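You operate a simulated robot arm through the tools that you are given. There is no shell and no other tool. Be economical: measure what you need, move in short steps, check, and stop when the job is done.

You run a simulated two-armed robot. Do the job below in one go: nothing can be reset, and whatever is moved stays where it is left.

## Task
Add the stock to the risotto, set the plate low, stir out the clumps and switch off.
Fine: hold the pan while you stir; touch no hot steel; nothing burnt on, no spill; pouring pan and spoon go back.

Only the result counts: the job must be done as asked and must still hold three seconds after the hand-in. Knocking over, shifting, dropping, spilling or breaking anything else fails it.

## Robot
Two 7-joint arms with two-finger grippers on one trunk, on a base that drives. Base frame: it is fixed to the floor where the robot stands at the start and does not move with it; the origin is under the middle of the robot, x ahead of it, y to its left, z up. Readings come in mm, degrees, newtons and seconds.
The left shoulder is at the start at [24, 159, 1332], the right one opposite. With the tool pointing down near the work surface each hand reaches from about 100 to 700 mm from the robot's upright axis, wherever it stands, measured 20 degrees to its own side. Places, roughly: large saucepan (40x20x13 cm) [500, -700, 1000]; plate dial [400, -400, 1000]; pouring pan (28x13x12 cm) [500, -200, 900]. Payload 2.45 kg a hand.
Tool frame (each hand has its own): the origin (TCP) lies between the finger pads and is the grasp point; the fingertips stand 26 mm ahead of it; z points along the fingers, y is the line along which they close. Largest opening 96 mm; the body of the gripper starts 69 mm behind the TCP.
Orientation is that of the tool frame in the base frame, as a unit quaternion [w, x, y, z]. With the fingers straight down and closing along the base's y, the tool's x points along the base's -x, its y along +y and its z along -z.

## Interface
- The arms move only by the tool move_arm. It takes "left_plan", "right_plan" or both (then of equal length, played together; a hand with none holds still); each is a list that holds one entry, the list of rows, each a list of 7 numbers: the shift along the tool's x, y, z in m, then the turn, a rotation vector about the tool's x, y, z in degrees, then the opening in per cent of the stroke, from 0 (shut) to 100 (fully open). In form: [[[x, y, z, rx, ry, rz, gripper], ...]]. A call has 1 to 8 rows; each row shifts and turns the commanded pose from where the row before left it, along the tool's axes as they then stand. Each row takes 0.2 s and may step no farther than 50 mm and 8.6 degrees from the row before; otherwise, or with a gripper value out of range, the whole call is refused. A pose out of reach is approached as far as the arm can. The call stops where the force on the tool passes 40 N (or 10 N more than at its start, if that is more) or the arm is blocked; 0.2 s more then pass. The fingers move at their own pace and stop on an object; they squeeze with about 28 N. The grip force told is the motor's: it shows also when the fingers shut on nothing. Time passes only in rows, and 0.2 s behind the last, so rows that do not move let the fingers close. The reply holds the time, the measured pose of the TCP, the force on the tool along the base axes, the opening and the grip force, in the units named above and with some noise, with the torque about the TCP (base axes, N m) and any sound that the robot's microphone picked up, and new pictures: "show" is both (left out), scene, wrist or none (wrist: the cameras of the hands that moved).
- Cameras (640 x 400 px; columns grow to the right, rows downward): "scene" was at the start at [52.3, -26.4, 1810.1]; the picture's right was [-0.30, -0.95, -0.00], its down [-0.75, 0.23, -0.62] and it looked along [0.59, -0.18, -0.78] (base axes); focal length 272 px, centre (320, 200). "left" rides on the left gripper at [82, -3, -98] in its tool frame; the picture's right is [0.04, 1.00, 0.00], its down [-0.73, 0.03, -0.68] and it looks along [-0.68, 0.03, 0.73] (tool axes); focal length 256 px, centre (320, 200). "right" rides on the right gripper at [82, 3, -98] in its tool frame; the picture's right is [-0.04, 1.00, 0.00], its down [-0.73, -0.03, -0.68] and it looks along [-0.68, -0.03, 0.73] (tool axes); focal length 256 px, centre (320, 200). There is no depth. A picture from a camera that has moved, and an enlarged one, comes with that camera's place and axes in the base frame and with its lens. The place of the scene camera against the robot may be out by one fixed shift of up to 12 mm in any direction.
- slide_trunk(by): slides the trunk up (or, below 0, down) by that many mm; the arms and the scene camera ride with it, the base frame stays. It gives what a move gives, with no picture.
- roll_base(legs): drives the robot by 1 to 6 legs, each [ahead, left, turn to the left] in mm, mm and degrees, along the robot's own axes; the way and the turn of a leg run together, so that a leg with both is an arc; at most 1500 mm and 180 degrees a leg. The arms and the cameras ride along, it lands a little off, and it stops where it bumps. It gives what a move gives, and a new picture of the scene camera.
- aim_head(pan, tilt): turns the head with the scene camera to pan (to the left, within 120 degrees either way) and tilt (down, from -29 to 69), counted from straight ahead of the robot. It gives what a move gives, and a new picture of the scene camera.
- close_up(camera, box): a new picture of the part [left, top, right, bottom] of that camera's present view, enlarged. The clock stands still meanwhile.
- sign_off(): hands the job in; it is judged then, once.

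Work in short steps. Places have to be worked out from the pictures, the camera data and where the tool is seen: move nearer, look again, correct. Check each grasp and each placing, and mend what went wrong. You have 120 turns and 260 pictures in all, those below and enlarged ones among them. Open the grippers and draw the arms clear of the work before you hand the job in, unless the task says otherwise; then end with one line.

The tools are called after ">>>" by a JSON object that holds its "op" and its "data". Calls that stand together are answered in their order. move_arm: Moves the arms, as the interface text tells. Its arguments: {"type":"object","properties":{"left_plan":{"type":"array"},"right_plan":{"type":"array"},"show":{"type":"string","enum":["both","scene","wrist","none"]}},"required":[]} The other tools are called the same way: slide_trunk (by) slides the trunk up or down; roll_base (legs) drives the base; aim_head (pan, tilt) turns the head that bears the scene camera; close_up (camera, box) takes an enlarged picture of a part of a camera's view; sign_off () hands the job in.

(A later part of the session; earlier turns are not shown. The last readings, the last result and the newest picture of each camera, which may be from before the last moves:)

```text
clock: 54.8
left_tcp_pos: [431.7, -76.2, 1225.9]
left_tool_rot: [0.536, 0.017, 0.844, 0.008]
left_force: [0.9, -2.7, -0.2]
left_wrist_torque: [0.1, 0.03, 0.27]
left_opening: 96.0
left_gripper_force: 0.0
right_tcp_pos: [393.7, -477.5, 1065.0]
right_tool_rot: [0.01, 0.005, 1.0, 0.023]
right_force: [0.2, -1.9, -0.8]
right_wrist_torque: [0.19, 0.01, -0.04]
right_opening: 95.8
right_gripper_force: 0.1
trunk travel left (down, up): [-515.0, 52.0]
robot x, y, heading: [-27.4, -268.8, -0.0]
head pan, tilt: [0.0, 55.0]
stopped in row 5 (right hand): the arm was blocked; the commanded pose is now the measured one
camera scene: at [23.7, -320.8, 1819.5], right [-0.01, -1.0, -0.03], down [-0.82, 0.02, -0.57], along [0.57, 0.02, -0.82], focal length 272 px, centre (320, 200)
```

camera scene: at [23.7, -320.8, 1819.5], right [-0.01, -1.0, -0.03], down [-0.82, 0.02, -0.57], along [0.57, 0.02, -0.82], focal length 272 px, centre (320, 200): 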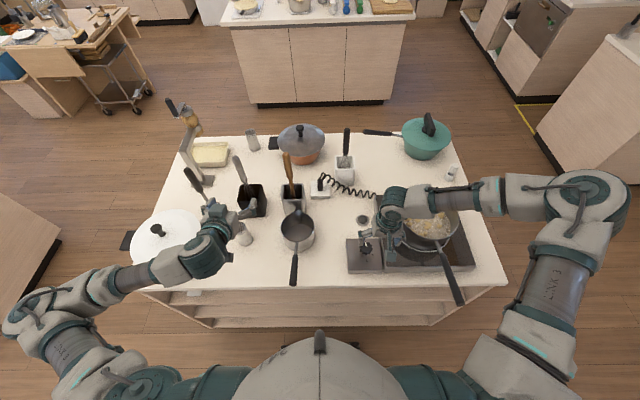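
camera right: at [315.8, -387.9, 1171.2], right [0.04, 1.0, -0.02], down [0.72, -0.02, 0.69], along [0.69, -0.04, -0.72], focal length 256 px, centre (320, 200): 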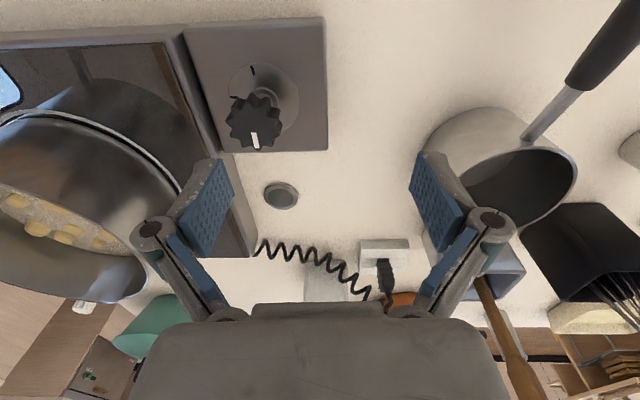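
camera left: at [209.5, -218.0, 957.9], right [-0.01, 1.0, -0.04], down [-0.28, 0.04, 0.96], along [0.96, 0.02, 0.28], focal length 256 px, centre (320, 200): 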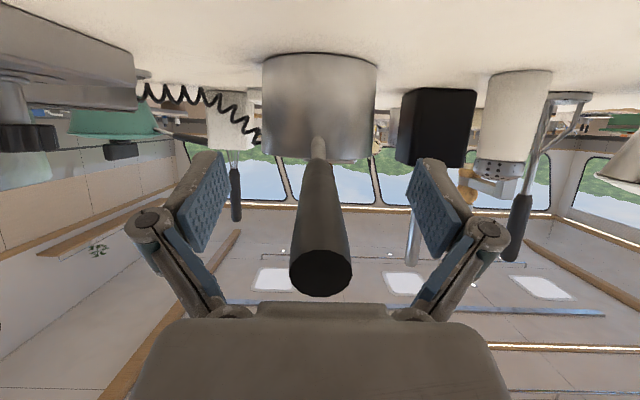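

The robot sways side to side. Raise the right hand clear first and draw it back, then lower the trunk for stability.

>>> {"op": "move_arm", "data": {"right_plan": [[[0.0, -0.01, -0.04, 0, 0, 0, 100], [0.02, -0.01, -0.04, 0, 0, 0, 100], [0.03, -0.01, -0.03, 0, 0, 0, 100], [0.03, -0.01, -0.02, 0, 0, 0, 100]]], "left_plan": [[[-0.02, 0, -0.02, 0, 0, 0, 100], [-0.02, 0, -0.02, 0, 0, 0, 100], [-0.02, 0, -0.02, 0, 0, 0, 100], [-0.02, 0, -0.02, 0, 0, 0, 100]]], "show": "none"}}

>>> {"op": "move_arm", "data": {"right_plan": [[[0, 0, 0, 0, 0, 0, 100]]], "show": "none"}}

>>> {"op": "move_arm", "data": {"right_plan": [[[0, 0, 0, 0, 0, 0, 100], [0, 0, 0, 0, 0, 0, 100]]], "show": "none"}}

```text
clock: 56.0
left_tcp_pos: [431.7, -25.8, 1328.0]
left_tool_rot: [0.535, 0.007, 0.845, -0.008]
left_force: [0.4, 1.0, -0.4]
left_wrist_torque: [-0.05, -0.02, -0.07]
left_opening: 96.1
left_gripper_force: 0.2
left hand out of reach, approached as far as the arm can: row 1, 2, 3, 4
right_tcp_pos: [308.5, -469.8, 1202.5]
right_tool_rot: [0.011, 0.003, 1.0, 0.001]
right_force: [-0.2, 0.5, 0.7]
right_wrist_torque: [-0.02, 0.02, 0.01]
right_opening: 96.0
right_gripper_force: 0.1
trunk travel left (down, up): [-515.0, 52.0]
robot x, y, heading: [-28.6, -266.2, -0.1]
head pan, tilt: [0.0, 55.0]
stopped in row 4 (left hand): the arm was blocked; the commanded pose is now the measured one
```

```text
clock: 56.4
left_tcp_pos: [432.6, -30.0, 1327.9]
left_tool_rot: [0.537, 0.009, 0.844, -0.007]
left_force: [-0.3, -0.3, -0.7]
left_wrist_torque: [0.01, -0.06, -0.01]
left_opening: 95.9
left_gripper_force: 0.1
right_tcp_pos: [309.4, -477.9, 1200.5]
right_tool_rot: [0.01, 0.005, 1.0, 0.003]
right_force: [0.8, 0.5, 0.2]
right_wrist_torque: [0.0, 0.01, -0.02]
right_opening: 96.1
right_gripper_force: 0.0
trunk travel left (down, up): [-515.0, 52.0]
robot x, y, heading: [-29.6, -267.5, -0.0]
head pan, tilt: [0.0, 55.0]
```

```text
clock: 57.0
left_tcp_pos: [432.3, -15.8, 1326.7]
left_tool_rot: [0.536, 0.005, 0.844, -0.01]
left_force: [0.1, 1.3, 0.4]
left_wrist_torque: [-0.03, 0.0, -0.11]
left_opening: 95.9
left_gripper_force: 0.1
right_tcp_pos: [307.9, -460.9, 1203.1]
right_tool_rot: [0.011, 0.004, 1.0, -0.001]
right_force: [0.5, -0.1, -0.2]
right_wrist_torque: [0.03, 0.02, 0.03]
right_opening: 96.2
right_gripper_force: 0.0
trunk travel left (down, up): [-515.0, 52.0]
robot x, y, heading: [-29.7, -263.6, -0.2]
head pan, tilt: [0.0, 55.0]
```

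Sway has calmed. Lower the trunk 130 mm (hands stay clear) for steadiness and reach.

>>> {"op": "slide_trunk", "data": {"by": -130}}

>>> {"op": "move_arm", "data": {"right_plan": [[[-0.03, 0.0, 0, 0, 0, 0, 100], [-0.03, 0.0, 0, 0, 0, 0, 100], [-0.03, 0.01, 0, 0, 0, 0, 100]]], "show": "wrist"}}

```text
clock: 58.6
left_tcp_pos: [436.2, -79.5, 1195.1]
left_tool_rot: [0.527, 0.018, 0.85, 0.005]
left_force: [1.2, -3.4, 0.9]
left_wrist_torque: [0.08, 0.0, 0.22]
left_opening: 95.8
left_gripper_force: 0.1
right_tcp_pos: [308.6, -517.9, 1064.5]
right_tool_rot: [0.011, 0.006, 1.0, 0.021]
right_force: [-0.1, -0.9, 0.4]
right_wrist_torque: [0.12, 0.05, -0.05]
right_opening: 95.9
right_gripper_force: 0.1
trunk travel left (down, up): [-385.0, 182.0]
robot x, y, heading: [-25.7, -274.0, -0.5]
head pan, tilt: [0.0, 55.0]
```

```text
clock: 59.6
left_tcp_pos: [432.1, -81.1, 1197.6]
left_tool_rot: [0.529, 0.022, 0.848, 0.0]
left_force: [-0.1, -2.3, 0.6]
left_wrist_torque: [0.07, 0.01, 0.13]
left_opening: 96.0
left_gripper_force: 0.2
right_tcp_pos: [394.6, -512.0, 1070.4]
right_tool_rot: [0.011, 0.01, 1.0, 0.022]
right_force: [1.1, 0.2, -0.5]
right_wrist_torque: [0.03, -0.03, -0.06]
right_opening: 96.2
right_gripper_force: 0.1
trunk travel left (down, up): [-385.0, 182.0]
robot x, y, heading: [-27.8, -277.6, -0.2]
head pan, tilt: [0.0, 55.0]
stopped in row 3 (right hand): the arm was blocked; the commanded pose is now the measured one
camera right: at [311.1, -512.0, 1166.1], right [0.06, 1.0, 0.04], down [0.72, -0.07, 0.69], along [0.69, -0.01, -0.72], focal length 256 px, centre (320, 200)
```

right: 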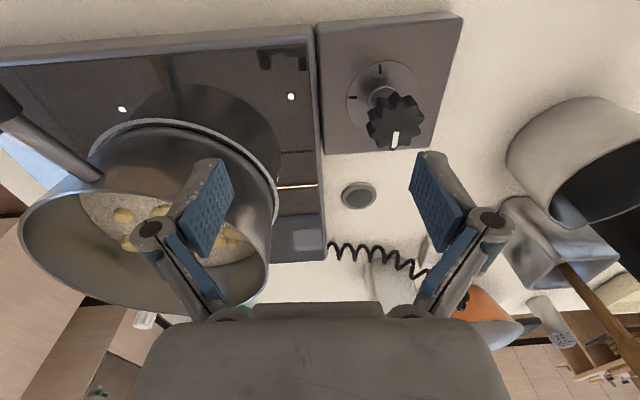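

The blocked leg and the sway suggest the left elbow touches something on the left. Look there.

>>> {"op": "aim_head", "data": {"pan": 60, "tilt": 40}}

```text
clock: 60.9
left_tcp_pos: [434.4, -25.1, 1187.2]
left_tool_rot: [0.529, 0.006, 0.849, -0.011]
left_force: [-0.1, 3.7, -0.3]
left_wrist_torque: [-0.09, -0.03, -0.26]
left_opening: 96.0
left_gripper_force: 0.1
right_tcp_pos: [396.7, -463.3, 1077.3]
right_tool_rot: [0.011, 0.006, 1.0, 0.002]
right_force: [-0.9, 2.5, 0.1]
right_wrist_torque: [-0.12, -0.01, 0.04]
right_opening: 95.8
right_gripper_force: 0.0
trunk travel left (down, up): [-385.0, 182.0]
robot x, y, heading: [-28.0, -265.5, -0.4]
head pan, tilt: [60.0, 40.0]
camera scene: at [8.9, -157.7, 1709.1], right [0.86, -0.5, 0.01], down [-0.33, -0.57, -0.75], along [0.38, 0.65, -0.66], focal length 272 px, centre (320, 200)
```

scene: 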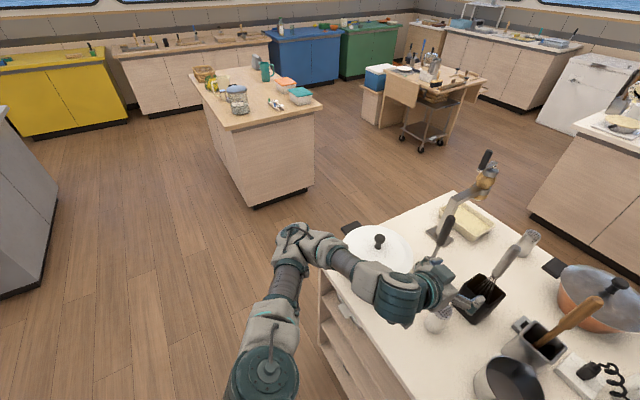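

>>> {"op": "close_up", "data": {"camera": "scene", "box": [220, 180, 480, 350]}}

```text
2.35 times, centred on (350, 265) of scene
camera zoom: at [8.9, -157.7, 1709.1], right [0.86, -0.5, 0.01], down [-0.33, -0.57, -0.75], along [0.38, 0.65, -0.66], focal length 641 px, centre (249, 47)
```

zoom: 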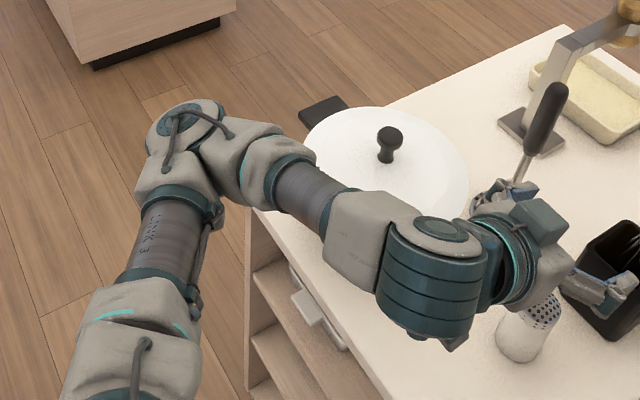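

No contact visible. I sample the sway with a few idle reads.

>>> {"op": "move_arm", "data": {"right_plan": [[[0, 0, 0, 0, 0, 0, 100]]], "show": "none"}}

>>> {"op": "move_arm", "data": {"right_plan": [[[0, 0, 0, 0, 0, 0, 100]]], "show": "none"}}

>>> {"op": "move_arm", "data": {"right_plan": [[[0, 0, 0, 0, 0, 0, 100]]], "show": "none"}}

>>> {"op": "move_arm", "data": {"right_plan": [[[0, 0, 0, 0, 0, 0, 100]]], "show": "none"}}

```text
clock: 61.5
left_tcp_pos: [427.9, -73.9, 1197.4]
left_tool_rot: [0.531, 0.017, 0.847, -0.004]
left_force: [-0.2, -0.5, -0.5]
left_wrist_torque: [0.0, 0.03, 0.02]
left_opening: 95.7
left_gripper_force: 0.1
right_tcp_pos: [391.0, -505.6, 1072.6]
right_tool_rot: [0.013, 0.008, 1.0, 0.016]
right_force: [0.3, -0.4, -1.4]
right_wrist_torque: [0.03, 0.03, 0.0]
right_opening: 96.0
right_gripper_force: 0.1
trunk travel left (down, up): [-385.0, 182.0]
robot x, y, heading: [-30.0, -281.5, -0.6]
head pan, tilt: [60.0, 40.0]
stopped in row 1 (right hand): the arm was blocked; the commanded pose is now the measured one
```

```text
clock: 61.9
left_tcp_pos: [432.6, -50.2, 1192.4]
left_tool_rot: [0.531, 0.013, 0.847, -0.01]
left_force: [-0.5, 1.2, -0.8]
left_wrist_torque: [-0.03, 0.0, -0.06]
left_opening: 96.3
left_gripper_force: 0.1
right_tcp_pos: [393.8, -485.8, 1076.0]
right_tool_rot: [0.012, 0.008, 1.0, 0.009]
right_force: [-0.2, -0.3, 0.1]
right_wrist_torque: [0.0, -0.03, 0.02]
right_opening: 95.9
right_gripper_force: 0.0
trunk travel left (down, up): [-385.0, 182.0]
robot x, y, heading: [-27.5, -280.8, -0.3]
head pan, tilt: [60.0, 40.0]
```

```text
clock: 62.3
left_tcp_pos: [431.4, -88.3, 1198.3]
left_tool_rot: [0.531, 0.021, 0.847, -0.002]
left_force: [-0.9, -2.1, 0.1]
left_wrist_torque: [0.07, 0.04, 0.12]
left_opening: 95.9
left_gripper_force: 0.1
right_tcp_pos: [392.8, -517.5, 1069.7]
right_tool_rot: [0.013, 0.01, 1.0, 0.022]
right_force: [-0.4, -0.5, -1.0]
right_wrist_torque: [0.06, -0.01, -0.04]
right_opening: 96.0
right_gripper_force: 0.1
trunk travel left (down, up): [-385.0, 182.0]
robot x, y, heading: [-23.1, -283.5, -0.4]
head pan, tilt: [60.0, 40.0]
```

```text
clock: 62.7
left_tcp_pos: [431.5, -43.5, 1190.9]
left_tool_rot: [0.531, 0.011, 0.847, -0.011]
left_force: [0.5, 3.1, 0.0]
left_wrist_torque: [-0.04, -0.05, -0.14]
left_opening: 95.7
left_gripper_force: 0.0
right_tcp_pos: [393.7, -477.9, 1077.5]
right_tool_rot: [0.013, 0.008, 1.0, 0.008]
right_force: [-0.4, 0.5, -1.2]
right_wrist_torque: [-0.08, -0.03, 0.02]
right_opening: 95.9
right_gripper_force: 0.0
trunk travel left (down, up): [-385.0, 182.0]
robot x, y, heading: [-30.8, -278.5, -0.4]
head pan, tilt: [60.0, 40.0]
```

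Sway persists with a mean lean to the right, as if the base touches something. Look down in front of the base.

>>> {"op": "aim_head", "data": {"pan": 0, "tilt": 69}}

>>> {"op": "aim_head", "data": {"pan": -70, "tilt": 50}}

>>> {"op": "aim_head", "data": {"pan": 100, "tilt": 60}}

```text
clock: 64.0
left_tcp_pos: [431.2, -84.8, 1197.3]
left_tool_rot: [0.531, 0.021, 0.847, -0.003]
left_force: [0.1, -1.7, 0.3]
left_wrist_torque: [0.07, -0.03, 0.03]
left_opening: 95.8
left_gripper_force: 0.0
right_tcp_pos: [392.6, -515.9, 1072.3]
right_tool_rot: [0.012, 0.01, 1.0, 0.021]
right_force: [-0.3, -0.1, 0.2]
right_wrist_torque: [0.01, 0.01, -0.03]
right_opening: 96.0
right_gripper_force: 0.0
trunk travel left (down, up): [-385.0, 182.0]
robot x, y, heading: [-36.0, -282.7, -0.4]
head pan, tilt: [0.0, 68.8]
camera scene: at [22.5, -300.2, 1675.1], right [-0.01, -1.0, -0.01], down [-0.93, 0.01, -0.36], along [0.36, 0.01, -0.93], focal length 272 px, centre (320, 200)
```

scene: 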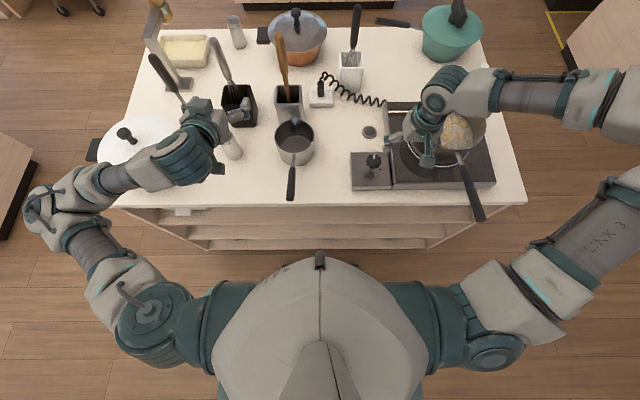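

```text
clock: 65.4
left_tcp_pos: [431.1, -47.5, 1193.4]
left_tool_rot: [0.531, 0.011, 0.847, -0.009]
left_force: [0.1, 0.7, -0.1]
left_wrist_torque: [0.02, 0.01, -0.02]
left_opening: 96.1
left_gripper_force: 0.1
right_tcp_pos: [393.7, -481.6, 1076.8]
right_tool_rot: [0.012, 0.009, 1.0, 0.008]
right_force: [0.2, -0.8, 0.5]
right_wrist_torque: [0.02, -0.03, -0.01]
right_opening: 96.0
right_gripper_force: 0.1
trunk travel left (down, up): [-385.0, 182.0]
robot x, y, heading: [-30.2, -272.7, -0.2]
head pan, tilt: [-70.0, 50.0]
camera scene: at [-8.0, -329.7, 1698.0], right [-0.94, -0.34, 0.01], down [-0.26, 0.71, -0.65], along [0.21, -0.61, -0.76], focal length 272 px, centre (320, 200)
```

scene: 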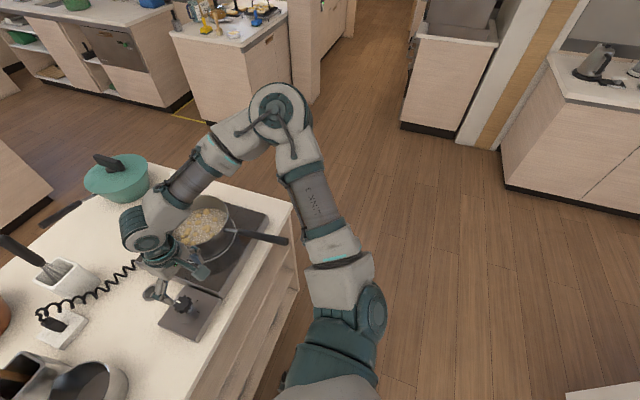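

```text
clock: 68.0
left_tcp_pos: [430.7, -62.6, 1194.7]
left_tool_rot: [0.531, 0.015, 0.847, -0.006]
left_force: [-0.5, -0.4, -0.5]
left_wrist_torque: [-0.01, -0.01, -0.04]
left_opening: 95.7
left_gripper_force: 0.1
right_tcp_pos: [392.6, -494.1, 1074.3]
right_tool_rot: [0.013, 0.008, 1.0, 0.013]
right_force: [-0.5, -0.2, 0.6]
right_wrist_torque: [-0.02, -0.01, -0.05]
right_opening: 96.0
right_gripper_force: 0.0
trunk travel left (down, up): [-385.0, 182.0]
robot x, y, heading: [-31.4, -282.5, -0.3]
head pan, tilt: [100.0, 60.0]
camera scene: at [-45.5, -217.8, 1685.0], right [0.99, 0.17, 0.0], down [0.14, -0.85, -0.5], along [-0.09, 0.5, -0.86], focal length 272 px, centre (320, 200)
```

scene: 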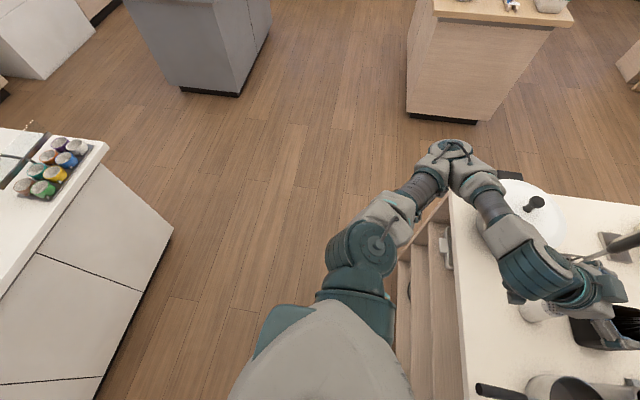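

It has settled; nothing touches. Now move the right hand over the knob with the arm.

>>> {"op": "aim_head", "data": {"pan": 0, "tilt": 60}}

>>> {"op": "move_arm", "data": {"right_plan": [[[-0.004, 0.012, 0, 0, 0, 0, 100], [-0.005, 0.012, 0, 0, 0, 0, 100], [-0.005, 0.012, 0, 0, 0, 0, 100], [-0.005, 0.012, 0.0, 0, 0, 0, 100], [0, 0, 0, 0, 0, 0, 100]]], "show": "wrist"}}

```text
clock: 69.8
left_tcp_pos: [430.2, -70.1, 1195.2]
left_tool_rot: [0.531, 0.017, 0.847, -0.005]
left_force: [0.1, 0.6, 0.2]
left_wrist_torque: [0.01, 0.01, 0.03]
left_opening: 96.0
left_gripper_force: 0.2
right_tcp_pos: [392.7, -502.5, 1072.5]
right_tool_rot: [0.013, 0.009, 1.0, 0.015]
right_force: [0.1, -0.1, 0.4]
right_wrist_torque: [0.02, 0.04, 0.03]
right_opening: 96.1
right_gripper_force: 0.1
trunk travel left (down, up): [-385.0, 182.0]
robot x, y, heading: [-32.3, -285.7, -0.4]
head pan, tilt: [0.0, 60.0]
camera scene: at [32.6, -291.4, 1684.5], right [-0.01, -1.0, -0.01], down [-0.87, 0.01, -0.5], along [0.5, 0.0, -0.87], focal length 272 px, centre (320, 200)
```

scene: 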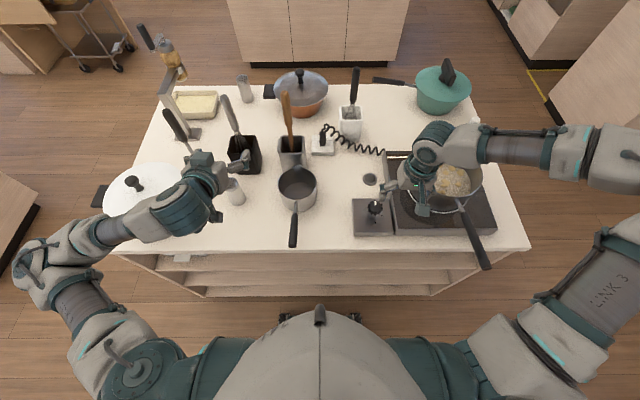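

```text
clock: 71.0
left_tcp_pos: [431.2, -57.1, 1194.3]
left_tool_rot: [0.531, 0.014, 0.847, -0.008]
left_force: [-0.8, 0.3, -0.6]
left_wrist_torque: [-0.04, -0.02, 0.01]
left_opening: 96.1
left_gripper_force: 0.1
right_tcp_pos: [411.7, -442.6, 1077.6]
right_tool_rot: [0.013, 0.009, 1.0, 0.011]
right_force: [-0.4, 0.9, 0.6]
right_wrist_torque: [-0.06, 0.01, -0.02]
right_opening: 95.8
right_gripper_force: 0.1
trunk travel left (down, up): [-385.0, 182.0]
robot x, y, heading: [-29.8, -277.4, -0.5]
head pan, tilt: [0.0, 60.0]
camera right: at [328.6, -440.1, 1174.5], right [0.06, 1.0, 0.02], down [0.72, -0.06, 0.7], along [0.7, -0.02, -0.72], focal length 256 px, centre (320, 200)
```

right: 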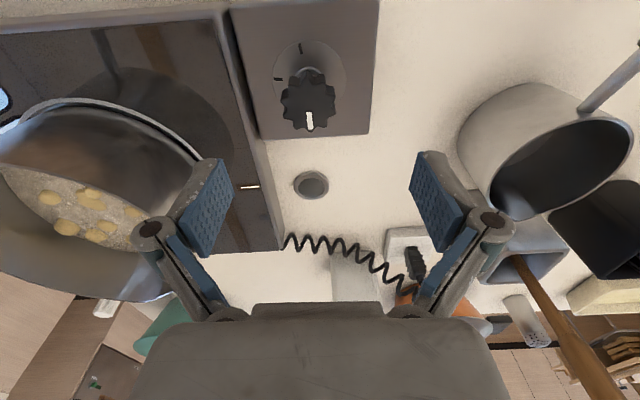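

Over the knob. Descend 75 mm and check.

>>> {"op": "move_arm", "data": {"right_plan": [[[0, -0.002, 0.025, 0, 0, 0, 100], [0, -0.002, 0.025, 0, 0, 0, 100], [0, -0.002, 0.025, 0, 0, 0, 100], [0, 0, 0, 0, 0, 0, 100]]], "show": "wrist"}}

```text
clock: 72.0
left_tcp_pos: [430.7, -58.9, 1193.3]
left_tool_rot: [0.531, 0.014, 0.847, -0.008]
left_force: [0.3, 0.2, -1.0]
left_wrist_torque: [-0.04, 0.01, -0.07]
left_opening: 96.0
left_gripper_force: 0.0
right_tcp_pos: [414.4, -449.2, 1001.3]
right_tool_rot: [0.013, 0.008, 1.0, 0.013]
right_force: [-0.7, 0.3, 0.4]
right_wrist_torque: [-0.04, 0.0, 0.0]
right_opening: 95.9
right_gripper_force: 0.1
trunk travel left (down, up): [-385.0, 182.0]
robot x, y, heading: [-25.9, -282.5, -0.1]
head pan, tilt: [0.0, 60.0]
camera right: at [330.5, -446.9, 1098.3], right [0.06, 1.0, 0.02], down [0.72, -0.06, 0.7], along [0.7, -0.02, -0.72], focal length 256 px, centre (320, 200)
```

right: 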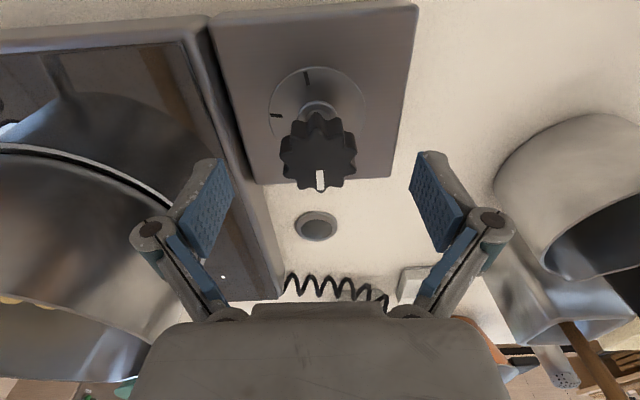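

Well centred. Down 32 mm and close on the knob.

>>> {"op": "move_arm", "data": {"right_plan": [[[0, 0, 0.016, 0, 0, 0, 100], [0, 0, 0.016, 0, 0, 0, 100], [0, 0, 0, 0, 0, 0, 60], [0, 0, 0, 0, 0, 0, 0], [0, 0, 0, 0, 0, 0, 0], [0, 0, 0, 0, 0, 0, 0]]], "show": "wrist"}}

```text
clock: 73.4
left_tcp_pos: [430.9, -61.6, 1194.6]
left_tool_rot: [0.531, 0.015, 0.847, -0.008]
left_force: [0.3, -0.2, 0.2]
left_wrist_torque: [0.01, 0.0, -0.04]
left_opening: 96.1
left_gripper_force: 0.0
right_tcp_pos: [413.8, -449.0, 970.6]
right_tool_rot: [0.012, 0.007, 1.0, 0.014]
right_force: [0.8, 21.9, -3.0]
right_wrist_torque: [-0.13, -0.39, 0.02]
right_opening: 39.1
right_gripper_force: 45.2
trunk travel left (down, up): [-385.0, 182.0]
robot x, y, heading: [-31.4, -276.0, -0.3]
head pan, tilt: [0.0, 60.0]
camera right: at [330.9, -447.5, 1065.7], right [0.06, 1.0, 0.03], down [0.72, -0.06, 0.7], along [0.7, -0.02, -0.72], focal length 256 px, centre (320, 200)
```

right: 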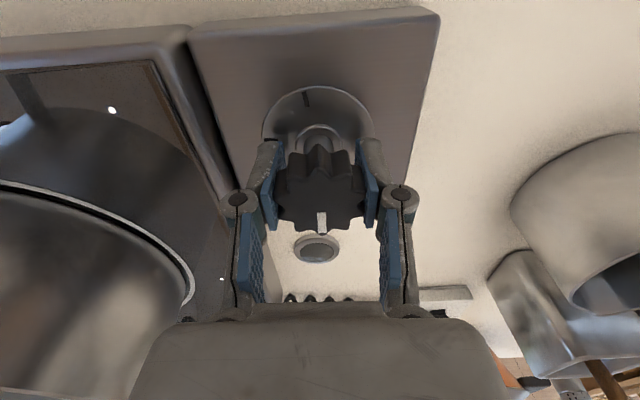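

Gripped (39 mm). Turn clockwise from above (about +tool z), first 34° to check.

>>> {"op": "move_arm", "data": {"right_plan": [[[0, 0.001, 0, 0, 0, 8.5, 0], [0, 0.001, 0, 0, 0, 8.5, 0], [0, 0, 0, 0, 0, 8.5, 0], [0, 0, 0, 0, 0, 8.5, 0]]], "show": "wrist"}}

```text
clock: 74.4
left_tcp_pos: [430.5, -62.6, 1195.5]
left_tool_rot: [0.531, 0.015, 0.847, -0.007]
left_force: [0.2, 0.0, -0.2]
left_wrist_torque: [0.0, -0.02, 0.0]
left_opening: 96.0
left_gripper_force: 0.1
right_tcp_pos: [414.9, -449.9, 968.7]
right_tool_rot: [0.008, 0.302, 0.953, 0.016]
right_force: [-3.1, 16.3, 2.7]
right_wrist_torque: [-1.32, -0.44, -0.01]
right_opening: 38.8
right_gripper_force: 45.2
trunk travel left (down, up): [-385.0, 182.0]
robot x, y, heading: [-27.6, -280.3, -0.3]
head pan, tilt: [0.0, 60.0]
camera right: at [347.7, -402.9, 1067.2], right [0.61, 0.79, 0.03], down [0.57, -0.46, 0.68], along [0.56, -0.39, -0.73], focal length 256 px, centre (320, 200)
```

right: 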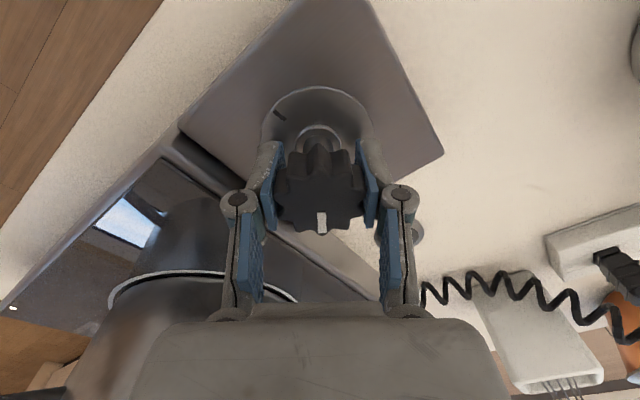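

The knob turns with the hand. Continue 56° to the low mark.

>>> {"op": "move_arm", "data": {"right_plan": [[[0, 0, 0, 0, 0, 8.5, 0], [0, 0, 0, 0, 0, 8.5, 0], [0, 0, 0, 0, 0, 8.5, 0], [0, 0, 0, 0, 0, 8.5, 0], [0, 0, 0, 0, 0, 8.5, 0], [0, 0, 0, 0, 0, 8.5, 0], [0, 0, 0, 0, 0, 5, 0]]]}}

```text
clock: 76.0
left_tcp_pos: [429.1, -63.2, 1195.6]
left_tool_rot: [0.532, 0.017, 0.847, -0.008]
left_force: [0.5, 0.3, -0.2]
left_wrist_torque: [0.0, 0.03, 0.07]
left_opening: 95.9
left_gripper_force: 0.1
right_tcp_pos: [411.9, -451.1, 968.3]
right_tool_rot: [-0.001, 0.714, 0.7, 0.018]
right_force: [-12.3, 5.4, 2.1]
right_wrist_torque: [-1.24, 0.32, 0.04]
right_opening: 38.9
right_gripper_force: 44.7
trunk travel left (down, up): [-385.0, 182.0]
robot x, y, heading: [-28.4, -278.9, -0.5]
head pan, tilt: [0.0, 60.0]
camera scene: at [29.7, -276.2, 1684.7], right [-0.01, -1.0, 0.0], down [-0.87, 0.0, -0.5], along [0.5, -0.01, -0.87], focal length 272 px, centre (320, 200)
camera right: at [416.3, -372.3, 1069.5], right [1.0, -0.06, 0.02], down [-0.06, -0.75, 0.66], along [-0.02, -0.66, -0.75], focal length 256 px, centre (320, 200)
```

scene: 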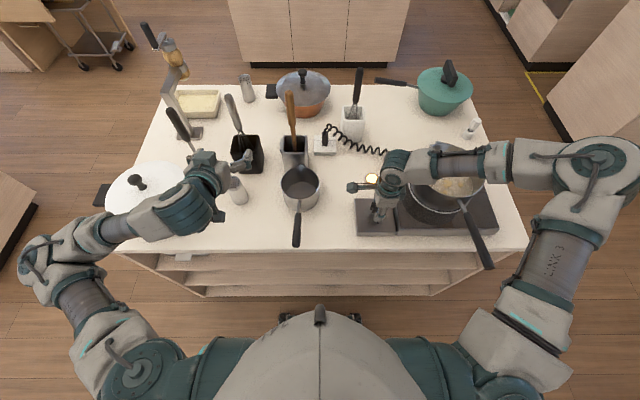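
right: 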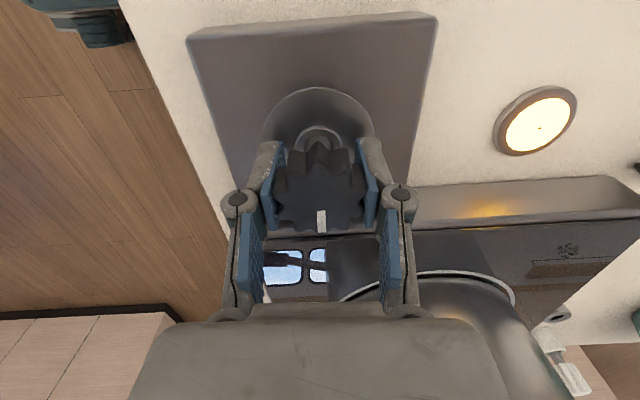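

A pilot lamp on the table has lit: so the start position was "off" and the middle mark is "low". Release and lift a little to check pointer vs mark.

>>> {"op": "move_arm", "data": {"right_plan": [[[0, 0, 0, 0, 0, 0, 50], [0, 0, 0, 0, 0, 0, 100], [0, 0, 0, 0, 0, 0, 100], [0, 0, -0.03, 0, 0, 0, 100], [0, 0, -0.045, 0, 0, 0, 100], [0, 0, -0.045, 0, 0, 0, 100]]]}}

>>> {"op": "close_up", "data": {"camera": "right", "box": [220, 20, 420, 160]}}

```text
clock: 77.4
left_tcp_pos: [430.5, -65.2, 1196.4]
left_tool_rot: [0.532, 0.016, 0.847, -0.007]
left_force: [-0.2, 0.1, 0.9]
left_wrist_torque: [0.01, -0.03, 0.03]
left_opening: 96.2
left_gripper_force: 0.1
right_tcp_pos: [410.4, -454.9, 1088.1]
right_tool_rot: [-0.001, 0.713, 0.701, 0.018]
right_force: [0.9, -0.6, -0.5]
right_wrist_torque: [-0.01, 0.01, 0.0]
right_opening: 96.1
right_gripper_force: 0.1
trunk travel left (down, up): [-385.0, 182.0]
robot x, y, heading: [-25.2, -281.1, -0.1]
head pan, tilt: [0.0, 60.0]
camera scene: at [31.6, -279.8, 1684.6], right [-0.01, -1.0, 0.0], down [-0.87, 0.0, -0.5], along [0.5, 0.0, -0.87], focal length 272 px, centre (320, 200)
camera right: at [414.6, -375.7, 1189.6], right [1.0, -0.06, 0.02], down [-0.06, -0.75, 0.66], along [-0.02, -0.66, -0.75], focal length 256 px, centre (320, 200)
```

scene: 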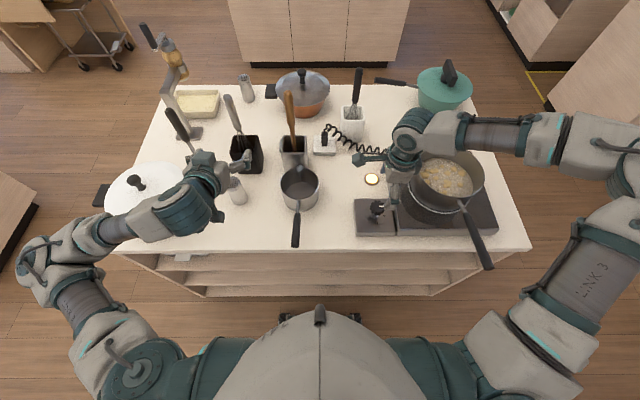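
right: 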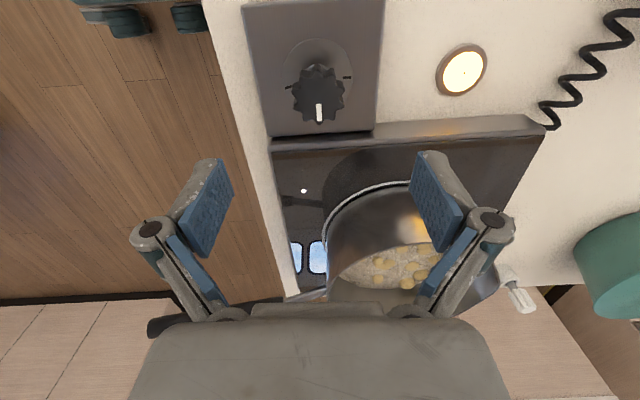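

```text
2.86 times, centred on (320, 90) of right
camera zoom: at [414.6, -375.7, 1189.6], right [1.0, -0.06, 0.02], down [-0.06, -0.75, 0.66], along [-0.02, -0.66, -0.75], focal length 731 px, centre (320, 514)
```

zoom: 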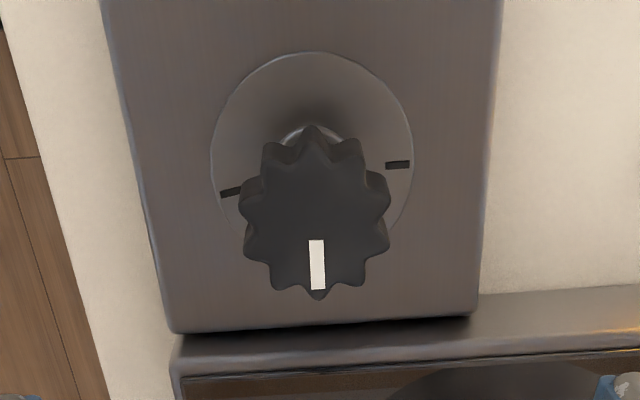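

Low is set (pointer about 90° round, lamp lit). Next plan: right hand takes the spoon, then I stand at the table's right corner so the right hand stirs while the left holds the handle. First draw both hands back: turn the left to point down, swing the right back to its normal yaw.

>>> {"op": "move_arm", "data": {"right_plan": [[[0, -0.033, -0.015, 0, 0, 0, 100], [0, -0.033, -0.015, 0, 0, 0, 100], [0, -0.033, -0.01, 0, 0, 0, 100], [0, 0, 0, 0, 0, -8.5, 100], [0, 0, 0, 0, 0, -8.5, 100], [0, 0, 0, 0, 0, -8.5, 100], [0, 0, 0, 0, 0, -8.5, 100], [0, 0, 0, 0, 0, -8.5, 100]]], "left_plan": [[[-0.002, 0, -0.0143, 0, 8, 0, 100], [0, 0, -0.0144, 0, 8, 0, 100], [0.002, 0, -0.0142, 0, 8, 0, 100], [0.004, 0, -0.0138, 0, 8, 0, 100], [0.006, 0, -0.0132, 0, 8, 0, 100], [0.0077, 0, -0.0122, 0, 8, 0, 100], [0.0093, 0, -0.011, 0, 8, 0, 100], [0.0108, 0, -0.0096, 0, 8, 0, 100]]], "show": "none"}}

>>> {"op": "move_arm", "data": {"right_plan": [[[0, 0, 0, 0, 0, -8.5, 100], [0, 0, 0, 0, 0, -8.5, 100], [0, 0, 0, 0, 0, -8.5, 100], [0, 0, 0, 0, 0, -8.5, 100], [0, 0, 0, 0, 0, -8.5, 100], [0, 0, 0, 0, 0, -5.5, 100]]]}}

>>> {"op": "close_up", "data": {"camera": "scene", "box": [330, 150, 430, 250]}}

>>> {"op": "close_up", "data": {"camera": "scene", "box": [230, 80, 390, 200]}}

```text
clock: 79.2
left_tcp_pos: [334.0, -63.8, 1259.4]
left_tool_rot: [0.0, 0.018, 1.0, 0.003]
left_force: [0.2, 0.1, 0.4]
left_wrist_torque: [-0.01, -0.01, 0.01]
left_opening: 96.3
left_gripper_force: 0.0
right_tcp_pos: [311.8, -454.6, 1126.0]
right_tool_rot: [0.006, 0.41, 0.912, 0.018]
right_force: [0.3, 1.3, -0.4]
right_wrist_torque: [0.0, -0.02, 0.01]
right_opening: 96.2
right_gripper_force: 0.0
trunk travel left (down, up): [-385.0, 182.0]
robot x, y, heading: [-27.0, -279.3, -0.5]
head pan, tilt: [0.0, 60.0]
```

```text
clock: 80.6
left_tcp_pos: [335.6, -63.4, 1260.2]
left_tool_rot: [0.001, 0.017, 1.0, 0.002]
left_force: [0.5, 0.0, -0.2]
left_wrist_torque: [-0.02, 0.0, -0.03]
left_opening: 95.8
left_gripper_force: 0.0
right_tcp_pos: [312.1, -454.5, 1125.6]
right_tool_rot: [0.013, 0.004, 1.0, 0.014]
right_force: [-1.0, 0.3, 0.5]
right_wrist_torque: [-0.03, -0.01, 0.01]
right_opening: 96.0
right_gripper_force: 0.1
trunk travel left (down, up): [-385.0, 182.0]
robot x, y, heading: [-27.6, -280.0, -0.4]
head pan, tilt: [0.0, 60.0]
camera scene: at [32.7, -280.4, 1684.6], right [-0.01, -1.0, 0.0], down [-0.87, 0.0, -0.5], along [0.5, 0.0, -0.87], focal length 272 px, centre (320, 200)
camera right: at [229.3, -453.2, 1222.5], right [0.05, 1.0, 0.03], down [0.72, -0.05, 0.7], along [0.7, -0.01, -0.72], focal length 256 px, centre (320, 200)
```

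scene: 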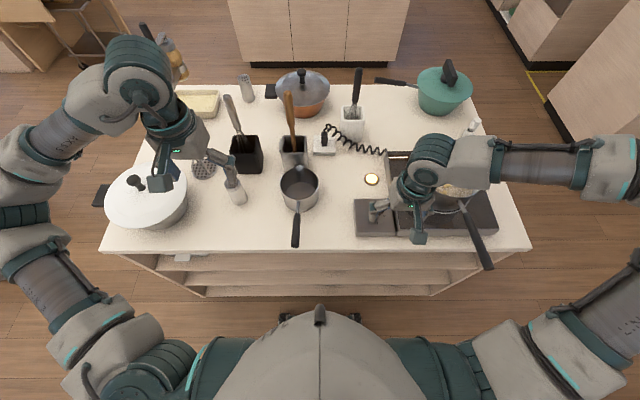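
right: 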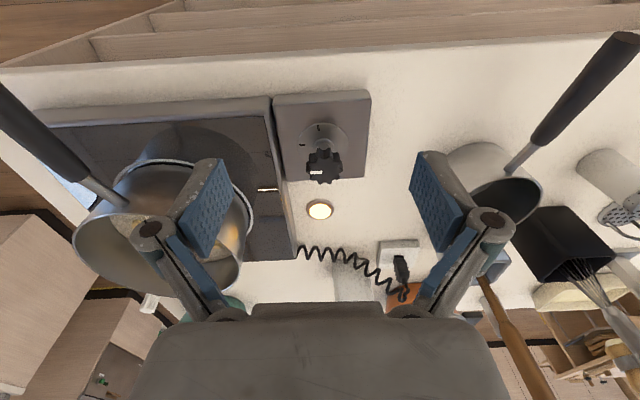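

```text
4.00 times, centred on (380, 200) of scene
camera zoom: at [32.7, -280.4, 1684.6], right [-0.01, -1.0, 0.0], down [-0.87, 0.0, -0.5], along [0.5, 0.0, -0.87], focal length 1089 px, centre (80, 200)
```

zoom: 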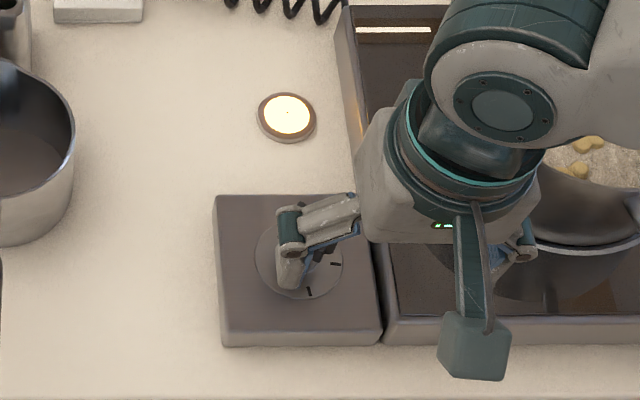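

```text
3.33 times, centred on (310, 140) of scene
camera zoom: at [32.7, -280.4, 1684.6], right [-0.01, -1.0, 0.0], down [-0.87, 0.0, -0.5], along [0.5, 0.0, -0.87], focal length 908 px, centre (353, 400)
```

zoom: 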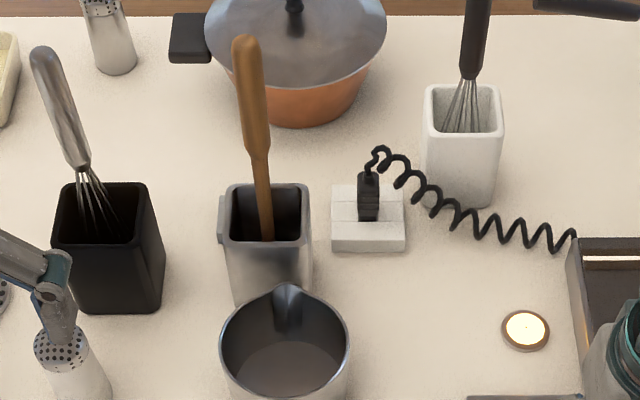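

Spoon top is at about (629,-198,1211), nearly vertical, grip part ~22 mm wide. Drive left ~250 mm for the right hand to reach it.

>>> {"op": "roll_base", "data": {"legs": [[15, 125, 0], [0, 125, 0]]}}

>>> {"op": "move_arm", "data": {"right_plan": [[[0, 0, -0.02, 0, 0, 0, 100], [0, 0, -0.04, 0, 0, 0, 100], [0, 0, -0.04, 0, 0, 0, 100], [0, 0, -0.04, 0, 0, 0, 100], [0, 0, -0.0, 0, 0, 0, 100], [0, 0, -0.0, 0, 0, 0, 100]]]}}

```text
clock: 83.1
left_tcp_pos: [317.5, 87.1, 1278.4]
left_tool_rot: [0.01, 0.019, 0.999, 0.042]
left_force: [-1.6, -3.6, 0.8]
left_wrist_torque: [0.32, -0.13, -0.03]
left_opening: 96.1
left_gripper_force: 0.1
right_tcp_pos: [293.1, -291.2, 1101.7]
right_tool_rot: [0.008, -0.024, 0.999, 0.036]
right_force: [0.1, 0.4, 1.0]
right_wrist_torque: [-0.06, -0.05, -0.03]
right_opening: 95.8
right_gripper_force: 0.0
trunk travel left (down, up): [-385.0, 182.0]
robot x, y, heading: [-21.6, -48.0, 0.1]
head pan, tilt: [0.0, 60.0]
stopped in leg 2: the robot was blocked; the commanded pose is now the measured one
camera scene: at [38.6, -150.2, 1683.3], right [0.0, -1.0, -0.06], down [-0.87, 0.03, -0.5], along [0.5, 0.05, -0.87], focal length 272 px, centre (320, 200)
```

scene: 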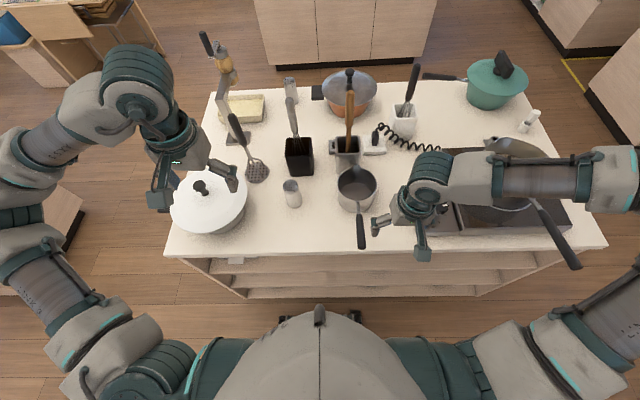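

```text
clock: 83.5
left_tcp_pos: [325.5, 252.5, 1250.1]
left_tool_rot: [0.006, 0.005, 1.0, -0.022]
left_force: [1.1, 0.4, 0.1]
left_wrist_torque: [-0.07, 0.04, 0.04]
left_opening: 95.8
left_gripper_force: 0.1
right_tcp_pos: [297.2, -151.3, 1128.2]
right_tool_rot: [0.006, -0.029, 0.999, -0.036]
right_force: [1.1, -0.1, 0.9]
right_wrist_torque: [0.1, 0.06, 0.04]
right_opening: 96.2
right_gripper_force: 0.0
trunk travel left (down, up): [-385.0, 182.0]
robot x, y, heading: [-20.3, -29.9, -0.2]
head pan, tilt: [0.0, 60.0]
stopped in row 1 (left hand): the arm was blocked; the commanded pose is now the measured one
camera scene: at [46.5, 65.4, 1681.5], right [0.0, -1.0, 0.06], down [-0.87, -0.03, -0.49], along [0.49, -0.05, -0.87], focal length 272 px, centre (320, 200)
camera right: at [214.6, -144.8, 1225.7], right [-0.02, 1.0, -0.07], down [0.72, 0.06, 0.69], along [0.69, -0.04, -0.72], focal length 256 px, centre (320, 200)
```

scene: 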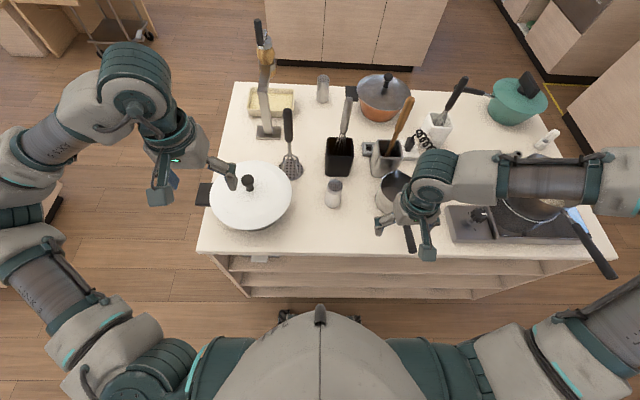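
right: 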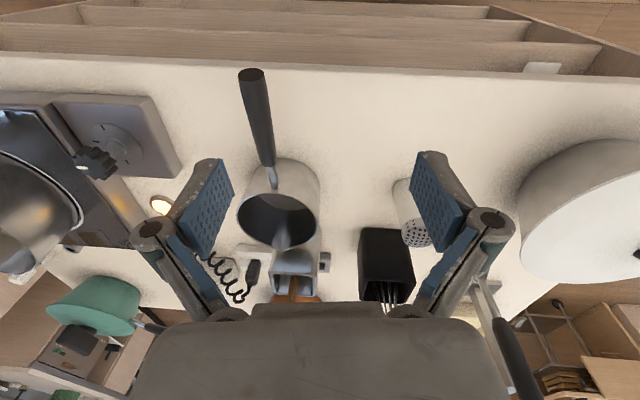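

Strong sway after the drive. Wait for it to decay before any arm work.

>>> {"op": "move_arm", "data": {"right_plan": [[[0, 0, 0, 0, 0, 0, 100], [0, 0, 0, 0, 0, 0, 100], [0, 0, 0, 0, 0, 0, 100], [0, 0, 0, 0, 0, 0, 100], [0, 0, 0, 0, 0, 0, 100], [0, 0, 0, 0, 0, 0, 100], [0, 0, 0, 0, 0, 0, 100], [0, 0, 0, 0, 0, 0, 100]]], "show": "none"}}

>>> {"op": "move_arm", "data": {"right_plan": [[[0, 0, 0, 0, 0, 0, 100], [0, 0, 0, 0, 0, 0, 100], [0, 0, 0, 0, 0, 0, 100], [0, 0, 0, 0, 0, 0, 100], [0, 0, 0, 0, 0, 0, 100], [0, 0, 0, 0, 0, 0, 100], [0, 0, 0, 0, 0, 0, 100], [0, 0, 0, 0, 0, 0, 100]]], "show": "none"}}

>>> {"op": "move_arm", "data": {"right_plan": [[[0, 0, 0, 0, 0, 0, 100], [0, 0, 0, 0, 0, 0, 100], [0, 0, 0, 0, 0, 0, 100]]], "show": "none"}}

```text
clock: 85.5
left_tcp_pos: [319.6, 268.0, 1249.8]
left_tool_rot: [0.009, 0.005, 1.0, -0.025]
left_force: [0.5, 1.9, -0.4]
left_wrist_torque: [-0.21, 0.0, 0.04]
left_opening: 96.0
left_gripper_force: 0.1
right_tcp_pos: [291.3, -135.6, 1130.5]
right_tool_rot: [0.007, -0.03, 0.999, -0.038]
right_force: [-0.2, 0.0, 0.7]
right_wrist_torque: [-0.02, 0.08, 0.02]
right_opening: 95.8
right_gripper_force: 0.0
trunk travel left (down, up): [-385.0, 182.0]
robot x, y, heading: [-20.9, -23.7, -0.4]
head pan, tilt: [0.0, 60.0]
stopped in row 8 (right hand): the arm was blocked; the commanded pose is now the measured one
```

```text
clock: 87.5
left_tcp_pos: [319.9, 255.0, 1256.1]
left_tool_rot: [0.01, 0.004, 1.0, -0.016]
left_force: [0.5, 1.1, 0.1]
left_wrist_torque: [-0.05, 0.0, 0.02]
left_opening: 96.2
left_gripper_force: 0.1
right_tcp_pos: [291.3, -146.2, 1129.1]
right_tool_rot: [0.008, -0.032, 0.999, -0.031]
right_force: [-0.3, 0.2, -0.7]
right_wrist_torque: [0.04, 0.01, -0.02]
right_opening: 96.1
right_gripper_force: 0.1
trunk travel left (down, up): [-385.0, 182.0]
robot x, y, heading: [-18.2, -15.2, -0.3]
head pan, tilt: [0.0, 60.0]
stopped in row 8 (right hand): the arm was blocked; the commanded pose is now the measured one
```

```text
clock: 88.5
left_tcp_pos: [315.4, 237.2, 1263.0]
left_tool_rot: [0.012, 0.002, 1.0, -0.006]
left_force: [0.1, 0.1, 0.7]
left_wrist_torque: [0.0, 0.0, 0.02]
left_opening: 96.0
left_gripper_force: 0.1
right_tcp_pos: [288.3, -161.6, 1127.4]
right_tool_rot: [0.01, -0.033, 0.999, -0.024]
right_force: [-0.1, -0.2, -0.7]
right_wrist_torque: [0.0, 0.02, -0.01]
right_opening: 96.1
right_gripper_force: 0.0
trunk travel left (down, up): [-385.0, 182.0]
robot x, y, heading: [-13.0, -12.5, -0.4]
head pan, tilt: [0.0, 60.0]
stopped in row 3 (right hand): the arm was blocked; the commanded pose is now the measured one
```

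Decaying. Now raise the right hand slowly to 1290 and re-check.

>>> {"op": "move_arm", "data": {"right_plan": [[[0, 0, -0.025, 0, 0, 0, 100], [0, 0, -0.03, 0, 0, 0, 100], [0, 0, -0.03, 0, 0, 0, 100], [0, 0, -0.03, 0, 0, 0, 100], [0, 0, -0.03, 0, 0, 0, 100], [0, 0, -0.02, 0, 0, 0, 100], [0, 0, 0, 0, 0, 0, 100], [0, 0, 0, 0, 0, 0, 100]]]}}

```text
clock: 90.2
left_tcp_pos: [316.9, 253.3, 1259.6]
left_tool_rot: [0.011, 0.002, 1.0, -0.012]
left_force: [0.5, 1.3, -1.1]
left_wrist_torque: [-0.05, -0.02, 0.02]
left_opening: 96.4
left_gripper_force: 0.0
right_tcp_pos: [286.0, -138.5, 1293.2]
right_tool_rot: [0.011, -0.035, 0.999, -0.031]
right_force: [0.9, 0.8, -0.4]
right_wrist_torque: [0.01, -0.01, 0.02]
right_opening: 96.2
right_gripper_force: 0.1
trunk travel left (down, up): [-385.0, 182.0]
robot x, y, heading: [-11.9, -7.2, -0.4]
head pan, tilt: [0.0, 60.0]
camera scene: at [45.8, 33.5, 1683.8], right [0.0, -1.0, 0.03], down [-0.87, -0.01, -0.5], along [0.5, -0.02, -0.87], focal length 272 px, centre (320, 200)
camera right: at [202.4, -135.9, 1389.9], right [-0.03, 1.0, -0.06], down [0.72, 0.06, 0.69], along [0.7, -0.02, -0.72], focal length 256 px, centre (320, 200)
```

scene: 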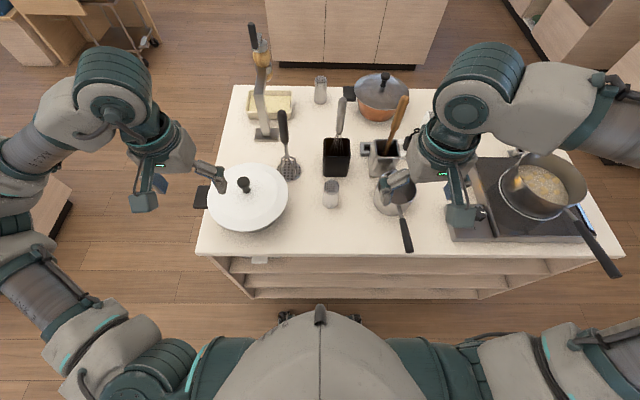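
right: 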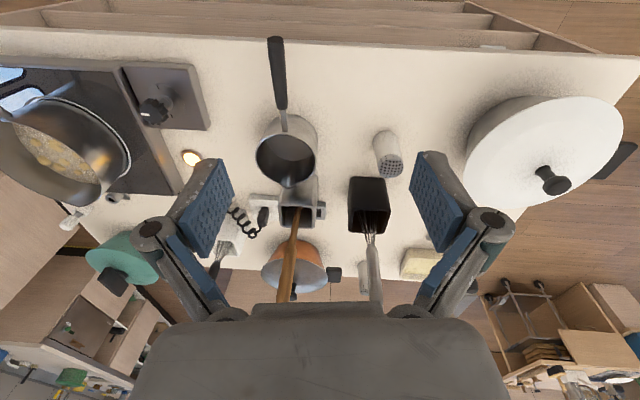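

>>> {"op": "move_arm", "data": {"right_plan": [[[0, 0, 0, 0, 0, 0, 100], [0, 0, 0, 0, 0, 0, 100], [0, 0, 0, 0, 0, 0, 100], [0, 0, 0, 0, 0, 0, 100], [0, 0, 0, 0, 0, 0, 100], [0, 0, 0, 0, 0, 0, 100], [0, 0, 0, 0, 0, 0, 100], [0, 0, 0, 0, 0, 0, 100]]], "show": "none"}}

>>> {"op": "move_arm", "data": {"right_plan": [[[0, 0, 0, 0, 0, 0, 100], [0, 0, 0, 0, 0, 0, 100]]], "show": "scene"}}

```text
clock: 92.2
left_tcp_pos: [314.2, 202.5, 1270.7]
left_tool_rot: [0.011, 0.004, 1.0, 0.008]
left_force: [-0.4, -1.3, 0.2]
left_wrist_torque: [0.06, -0.01, 0.02]
left_opening: 95.9
left_gripper_force: 0.2
right_tcp_pos: [283.5, -189.2, 1287.9]
right_tool_rot: [0.012, -0.034, 0.999, -0.01]
right_force: [0.4, -0.4, 1.0]
right_wrist_torque: [0.06, 0.01, 0.02]
right_opening: 96.1
right_gripper_force: 0.1
trunk travel left (down, up): [-385.0, 182.0]
robot x, y, heading: [-16.5, -7.7, -0.1]
head pan, tilt: [0.0, 60.0]
stopped in row 8 (right hand): the arm was blocked; the commanded pose is now the measured one
```

```text
clock: 93.0
left_tcp_pos: [311.6, 243.5, 1264.4]
left_tool_rot: [0.012, -0.001, 1.0, -0.003]
left_force: [-0.4, 0.1, 0.0]
left_wrist_torque: [0.02, 0.07, 0.0]
left_opening: 95.8
left_gripper_force: 0.1
right_tcp_pos: [281.6, -148.5, 1291.1]
right_tool_rot: [0.013, -0.036, 0.999, -0.024]
right_force: [0.3, 0.4, 0.3]
right_wrist_torque: [0.06, -0.01, 0.0]
right_opening: 95.9
right_gripper_force: 0.0
trunk travel left (down, up): [-385.0, 182.0]
robot x, y, heading: [-14.3, 3.2, -0.2]
head pan, tilt: [0.0, 60.0]
stopped in row 2 (right hand): the arm was blocked; the commanded pose is now the measured one
camera scene: at [45.5, 33.6, 1684.2], right [0.0, -1.0, 0.02], down [-0.87, -0.01, -0.5], along [0.5, -0.02, -0.87], focal length 272 px, centre (320, 200)
```

scene: 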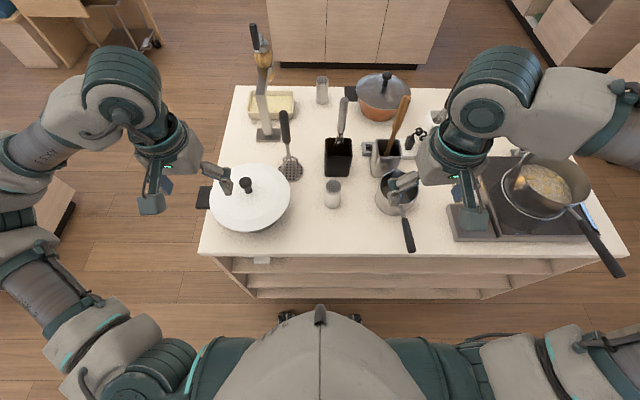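

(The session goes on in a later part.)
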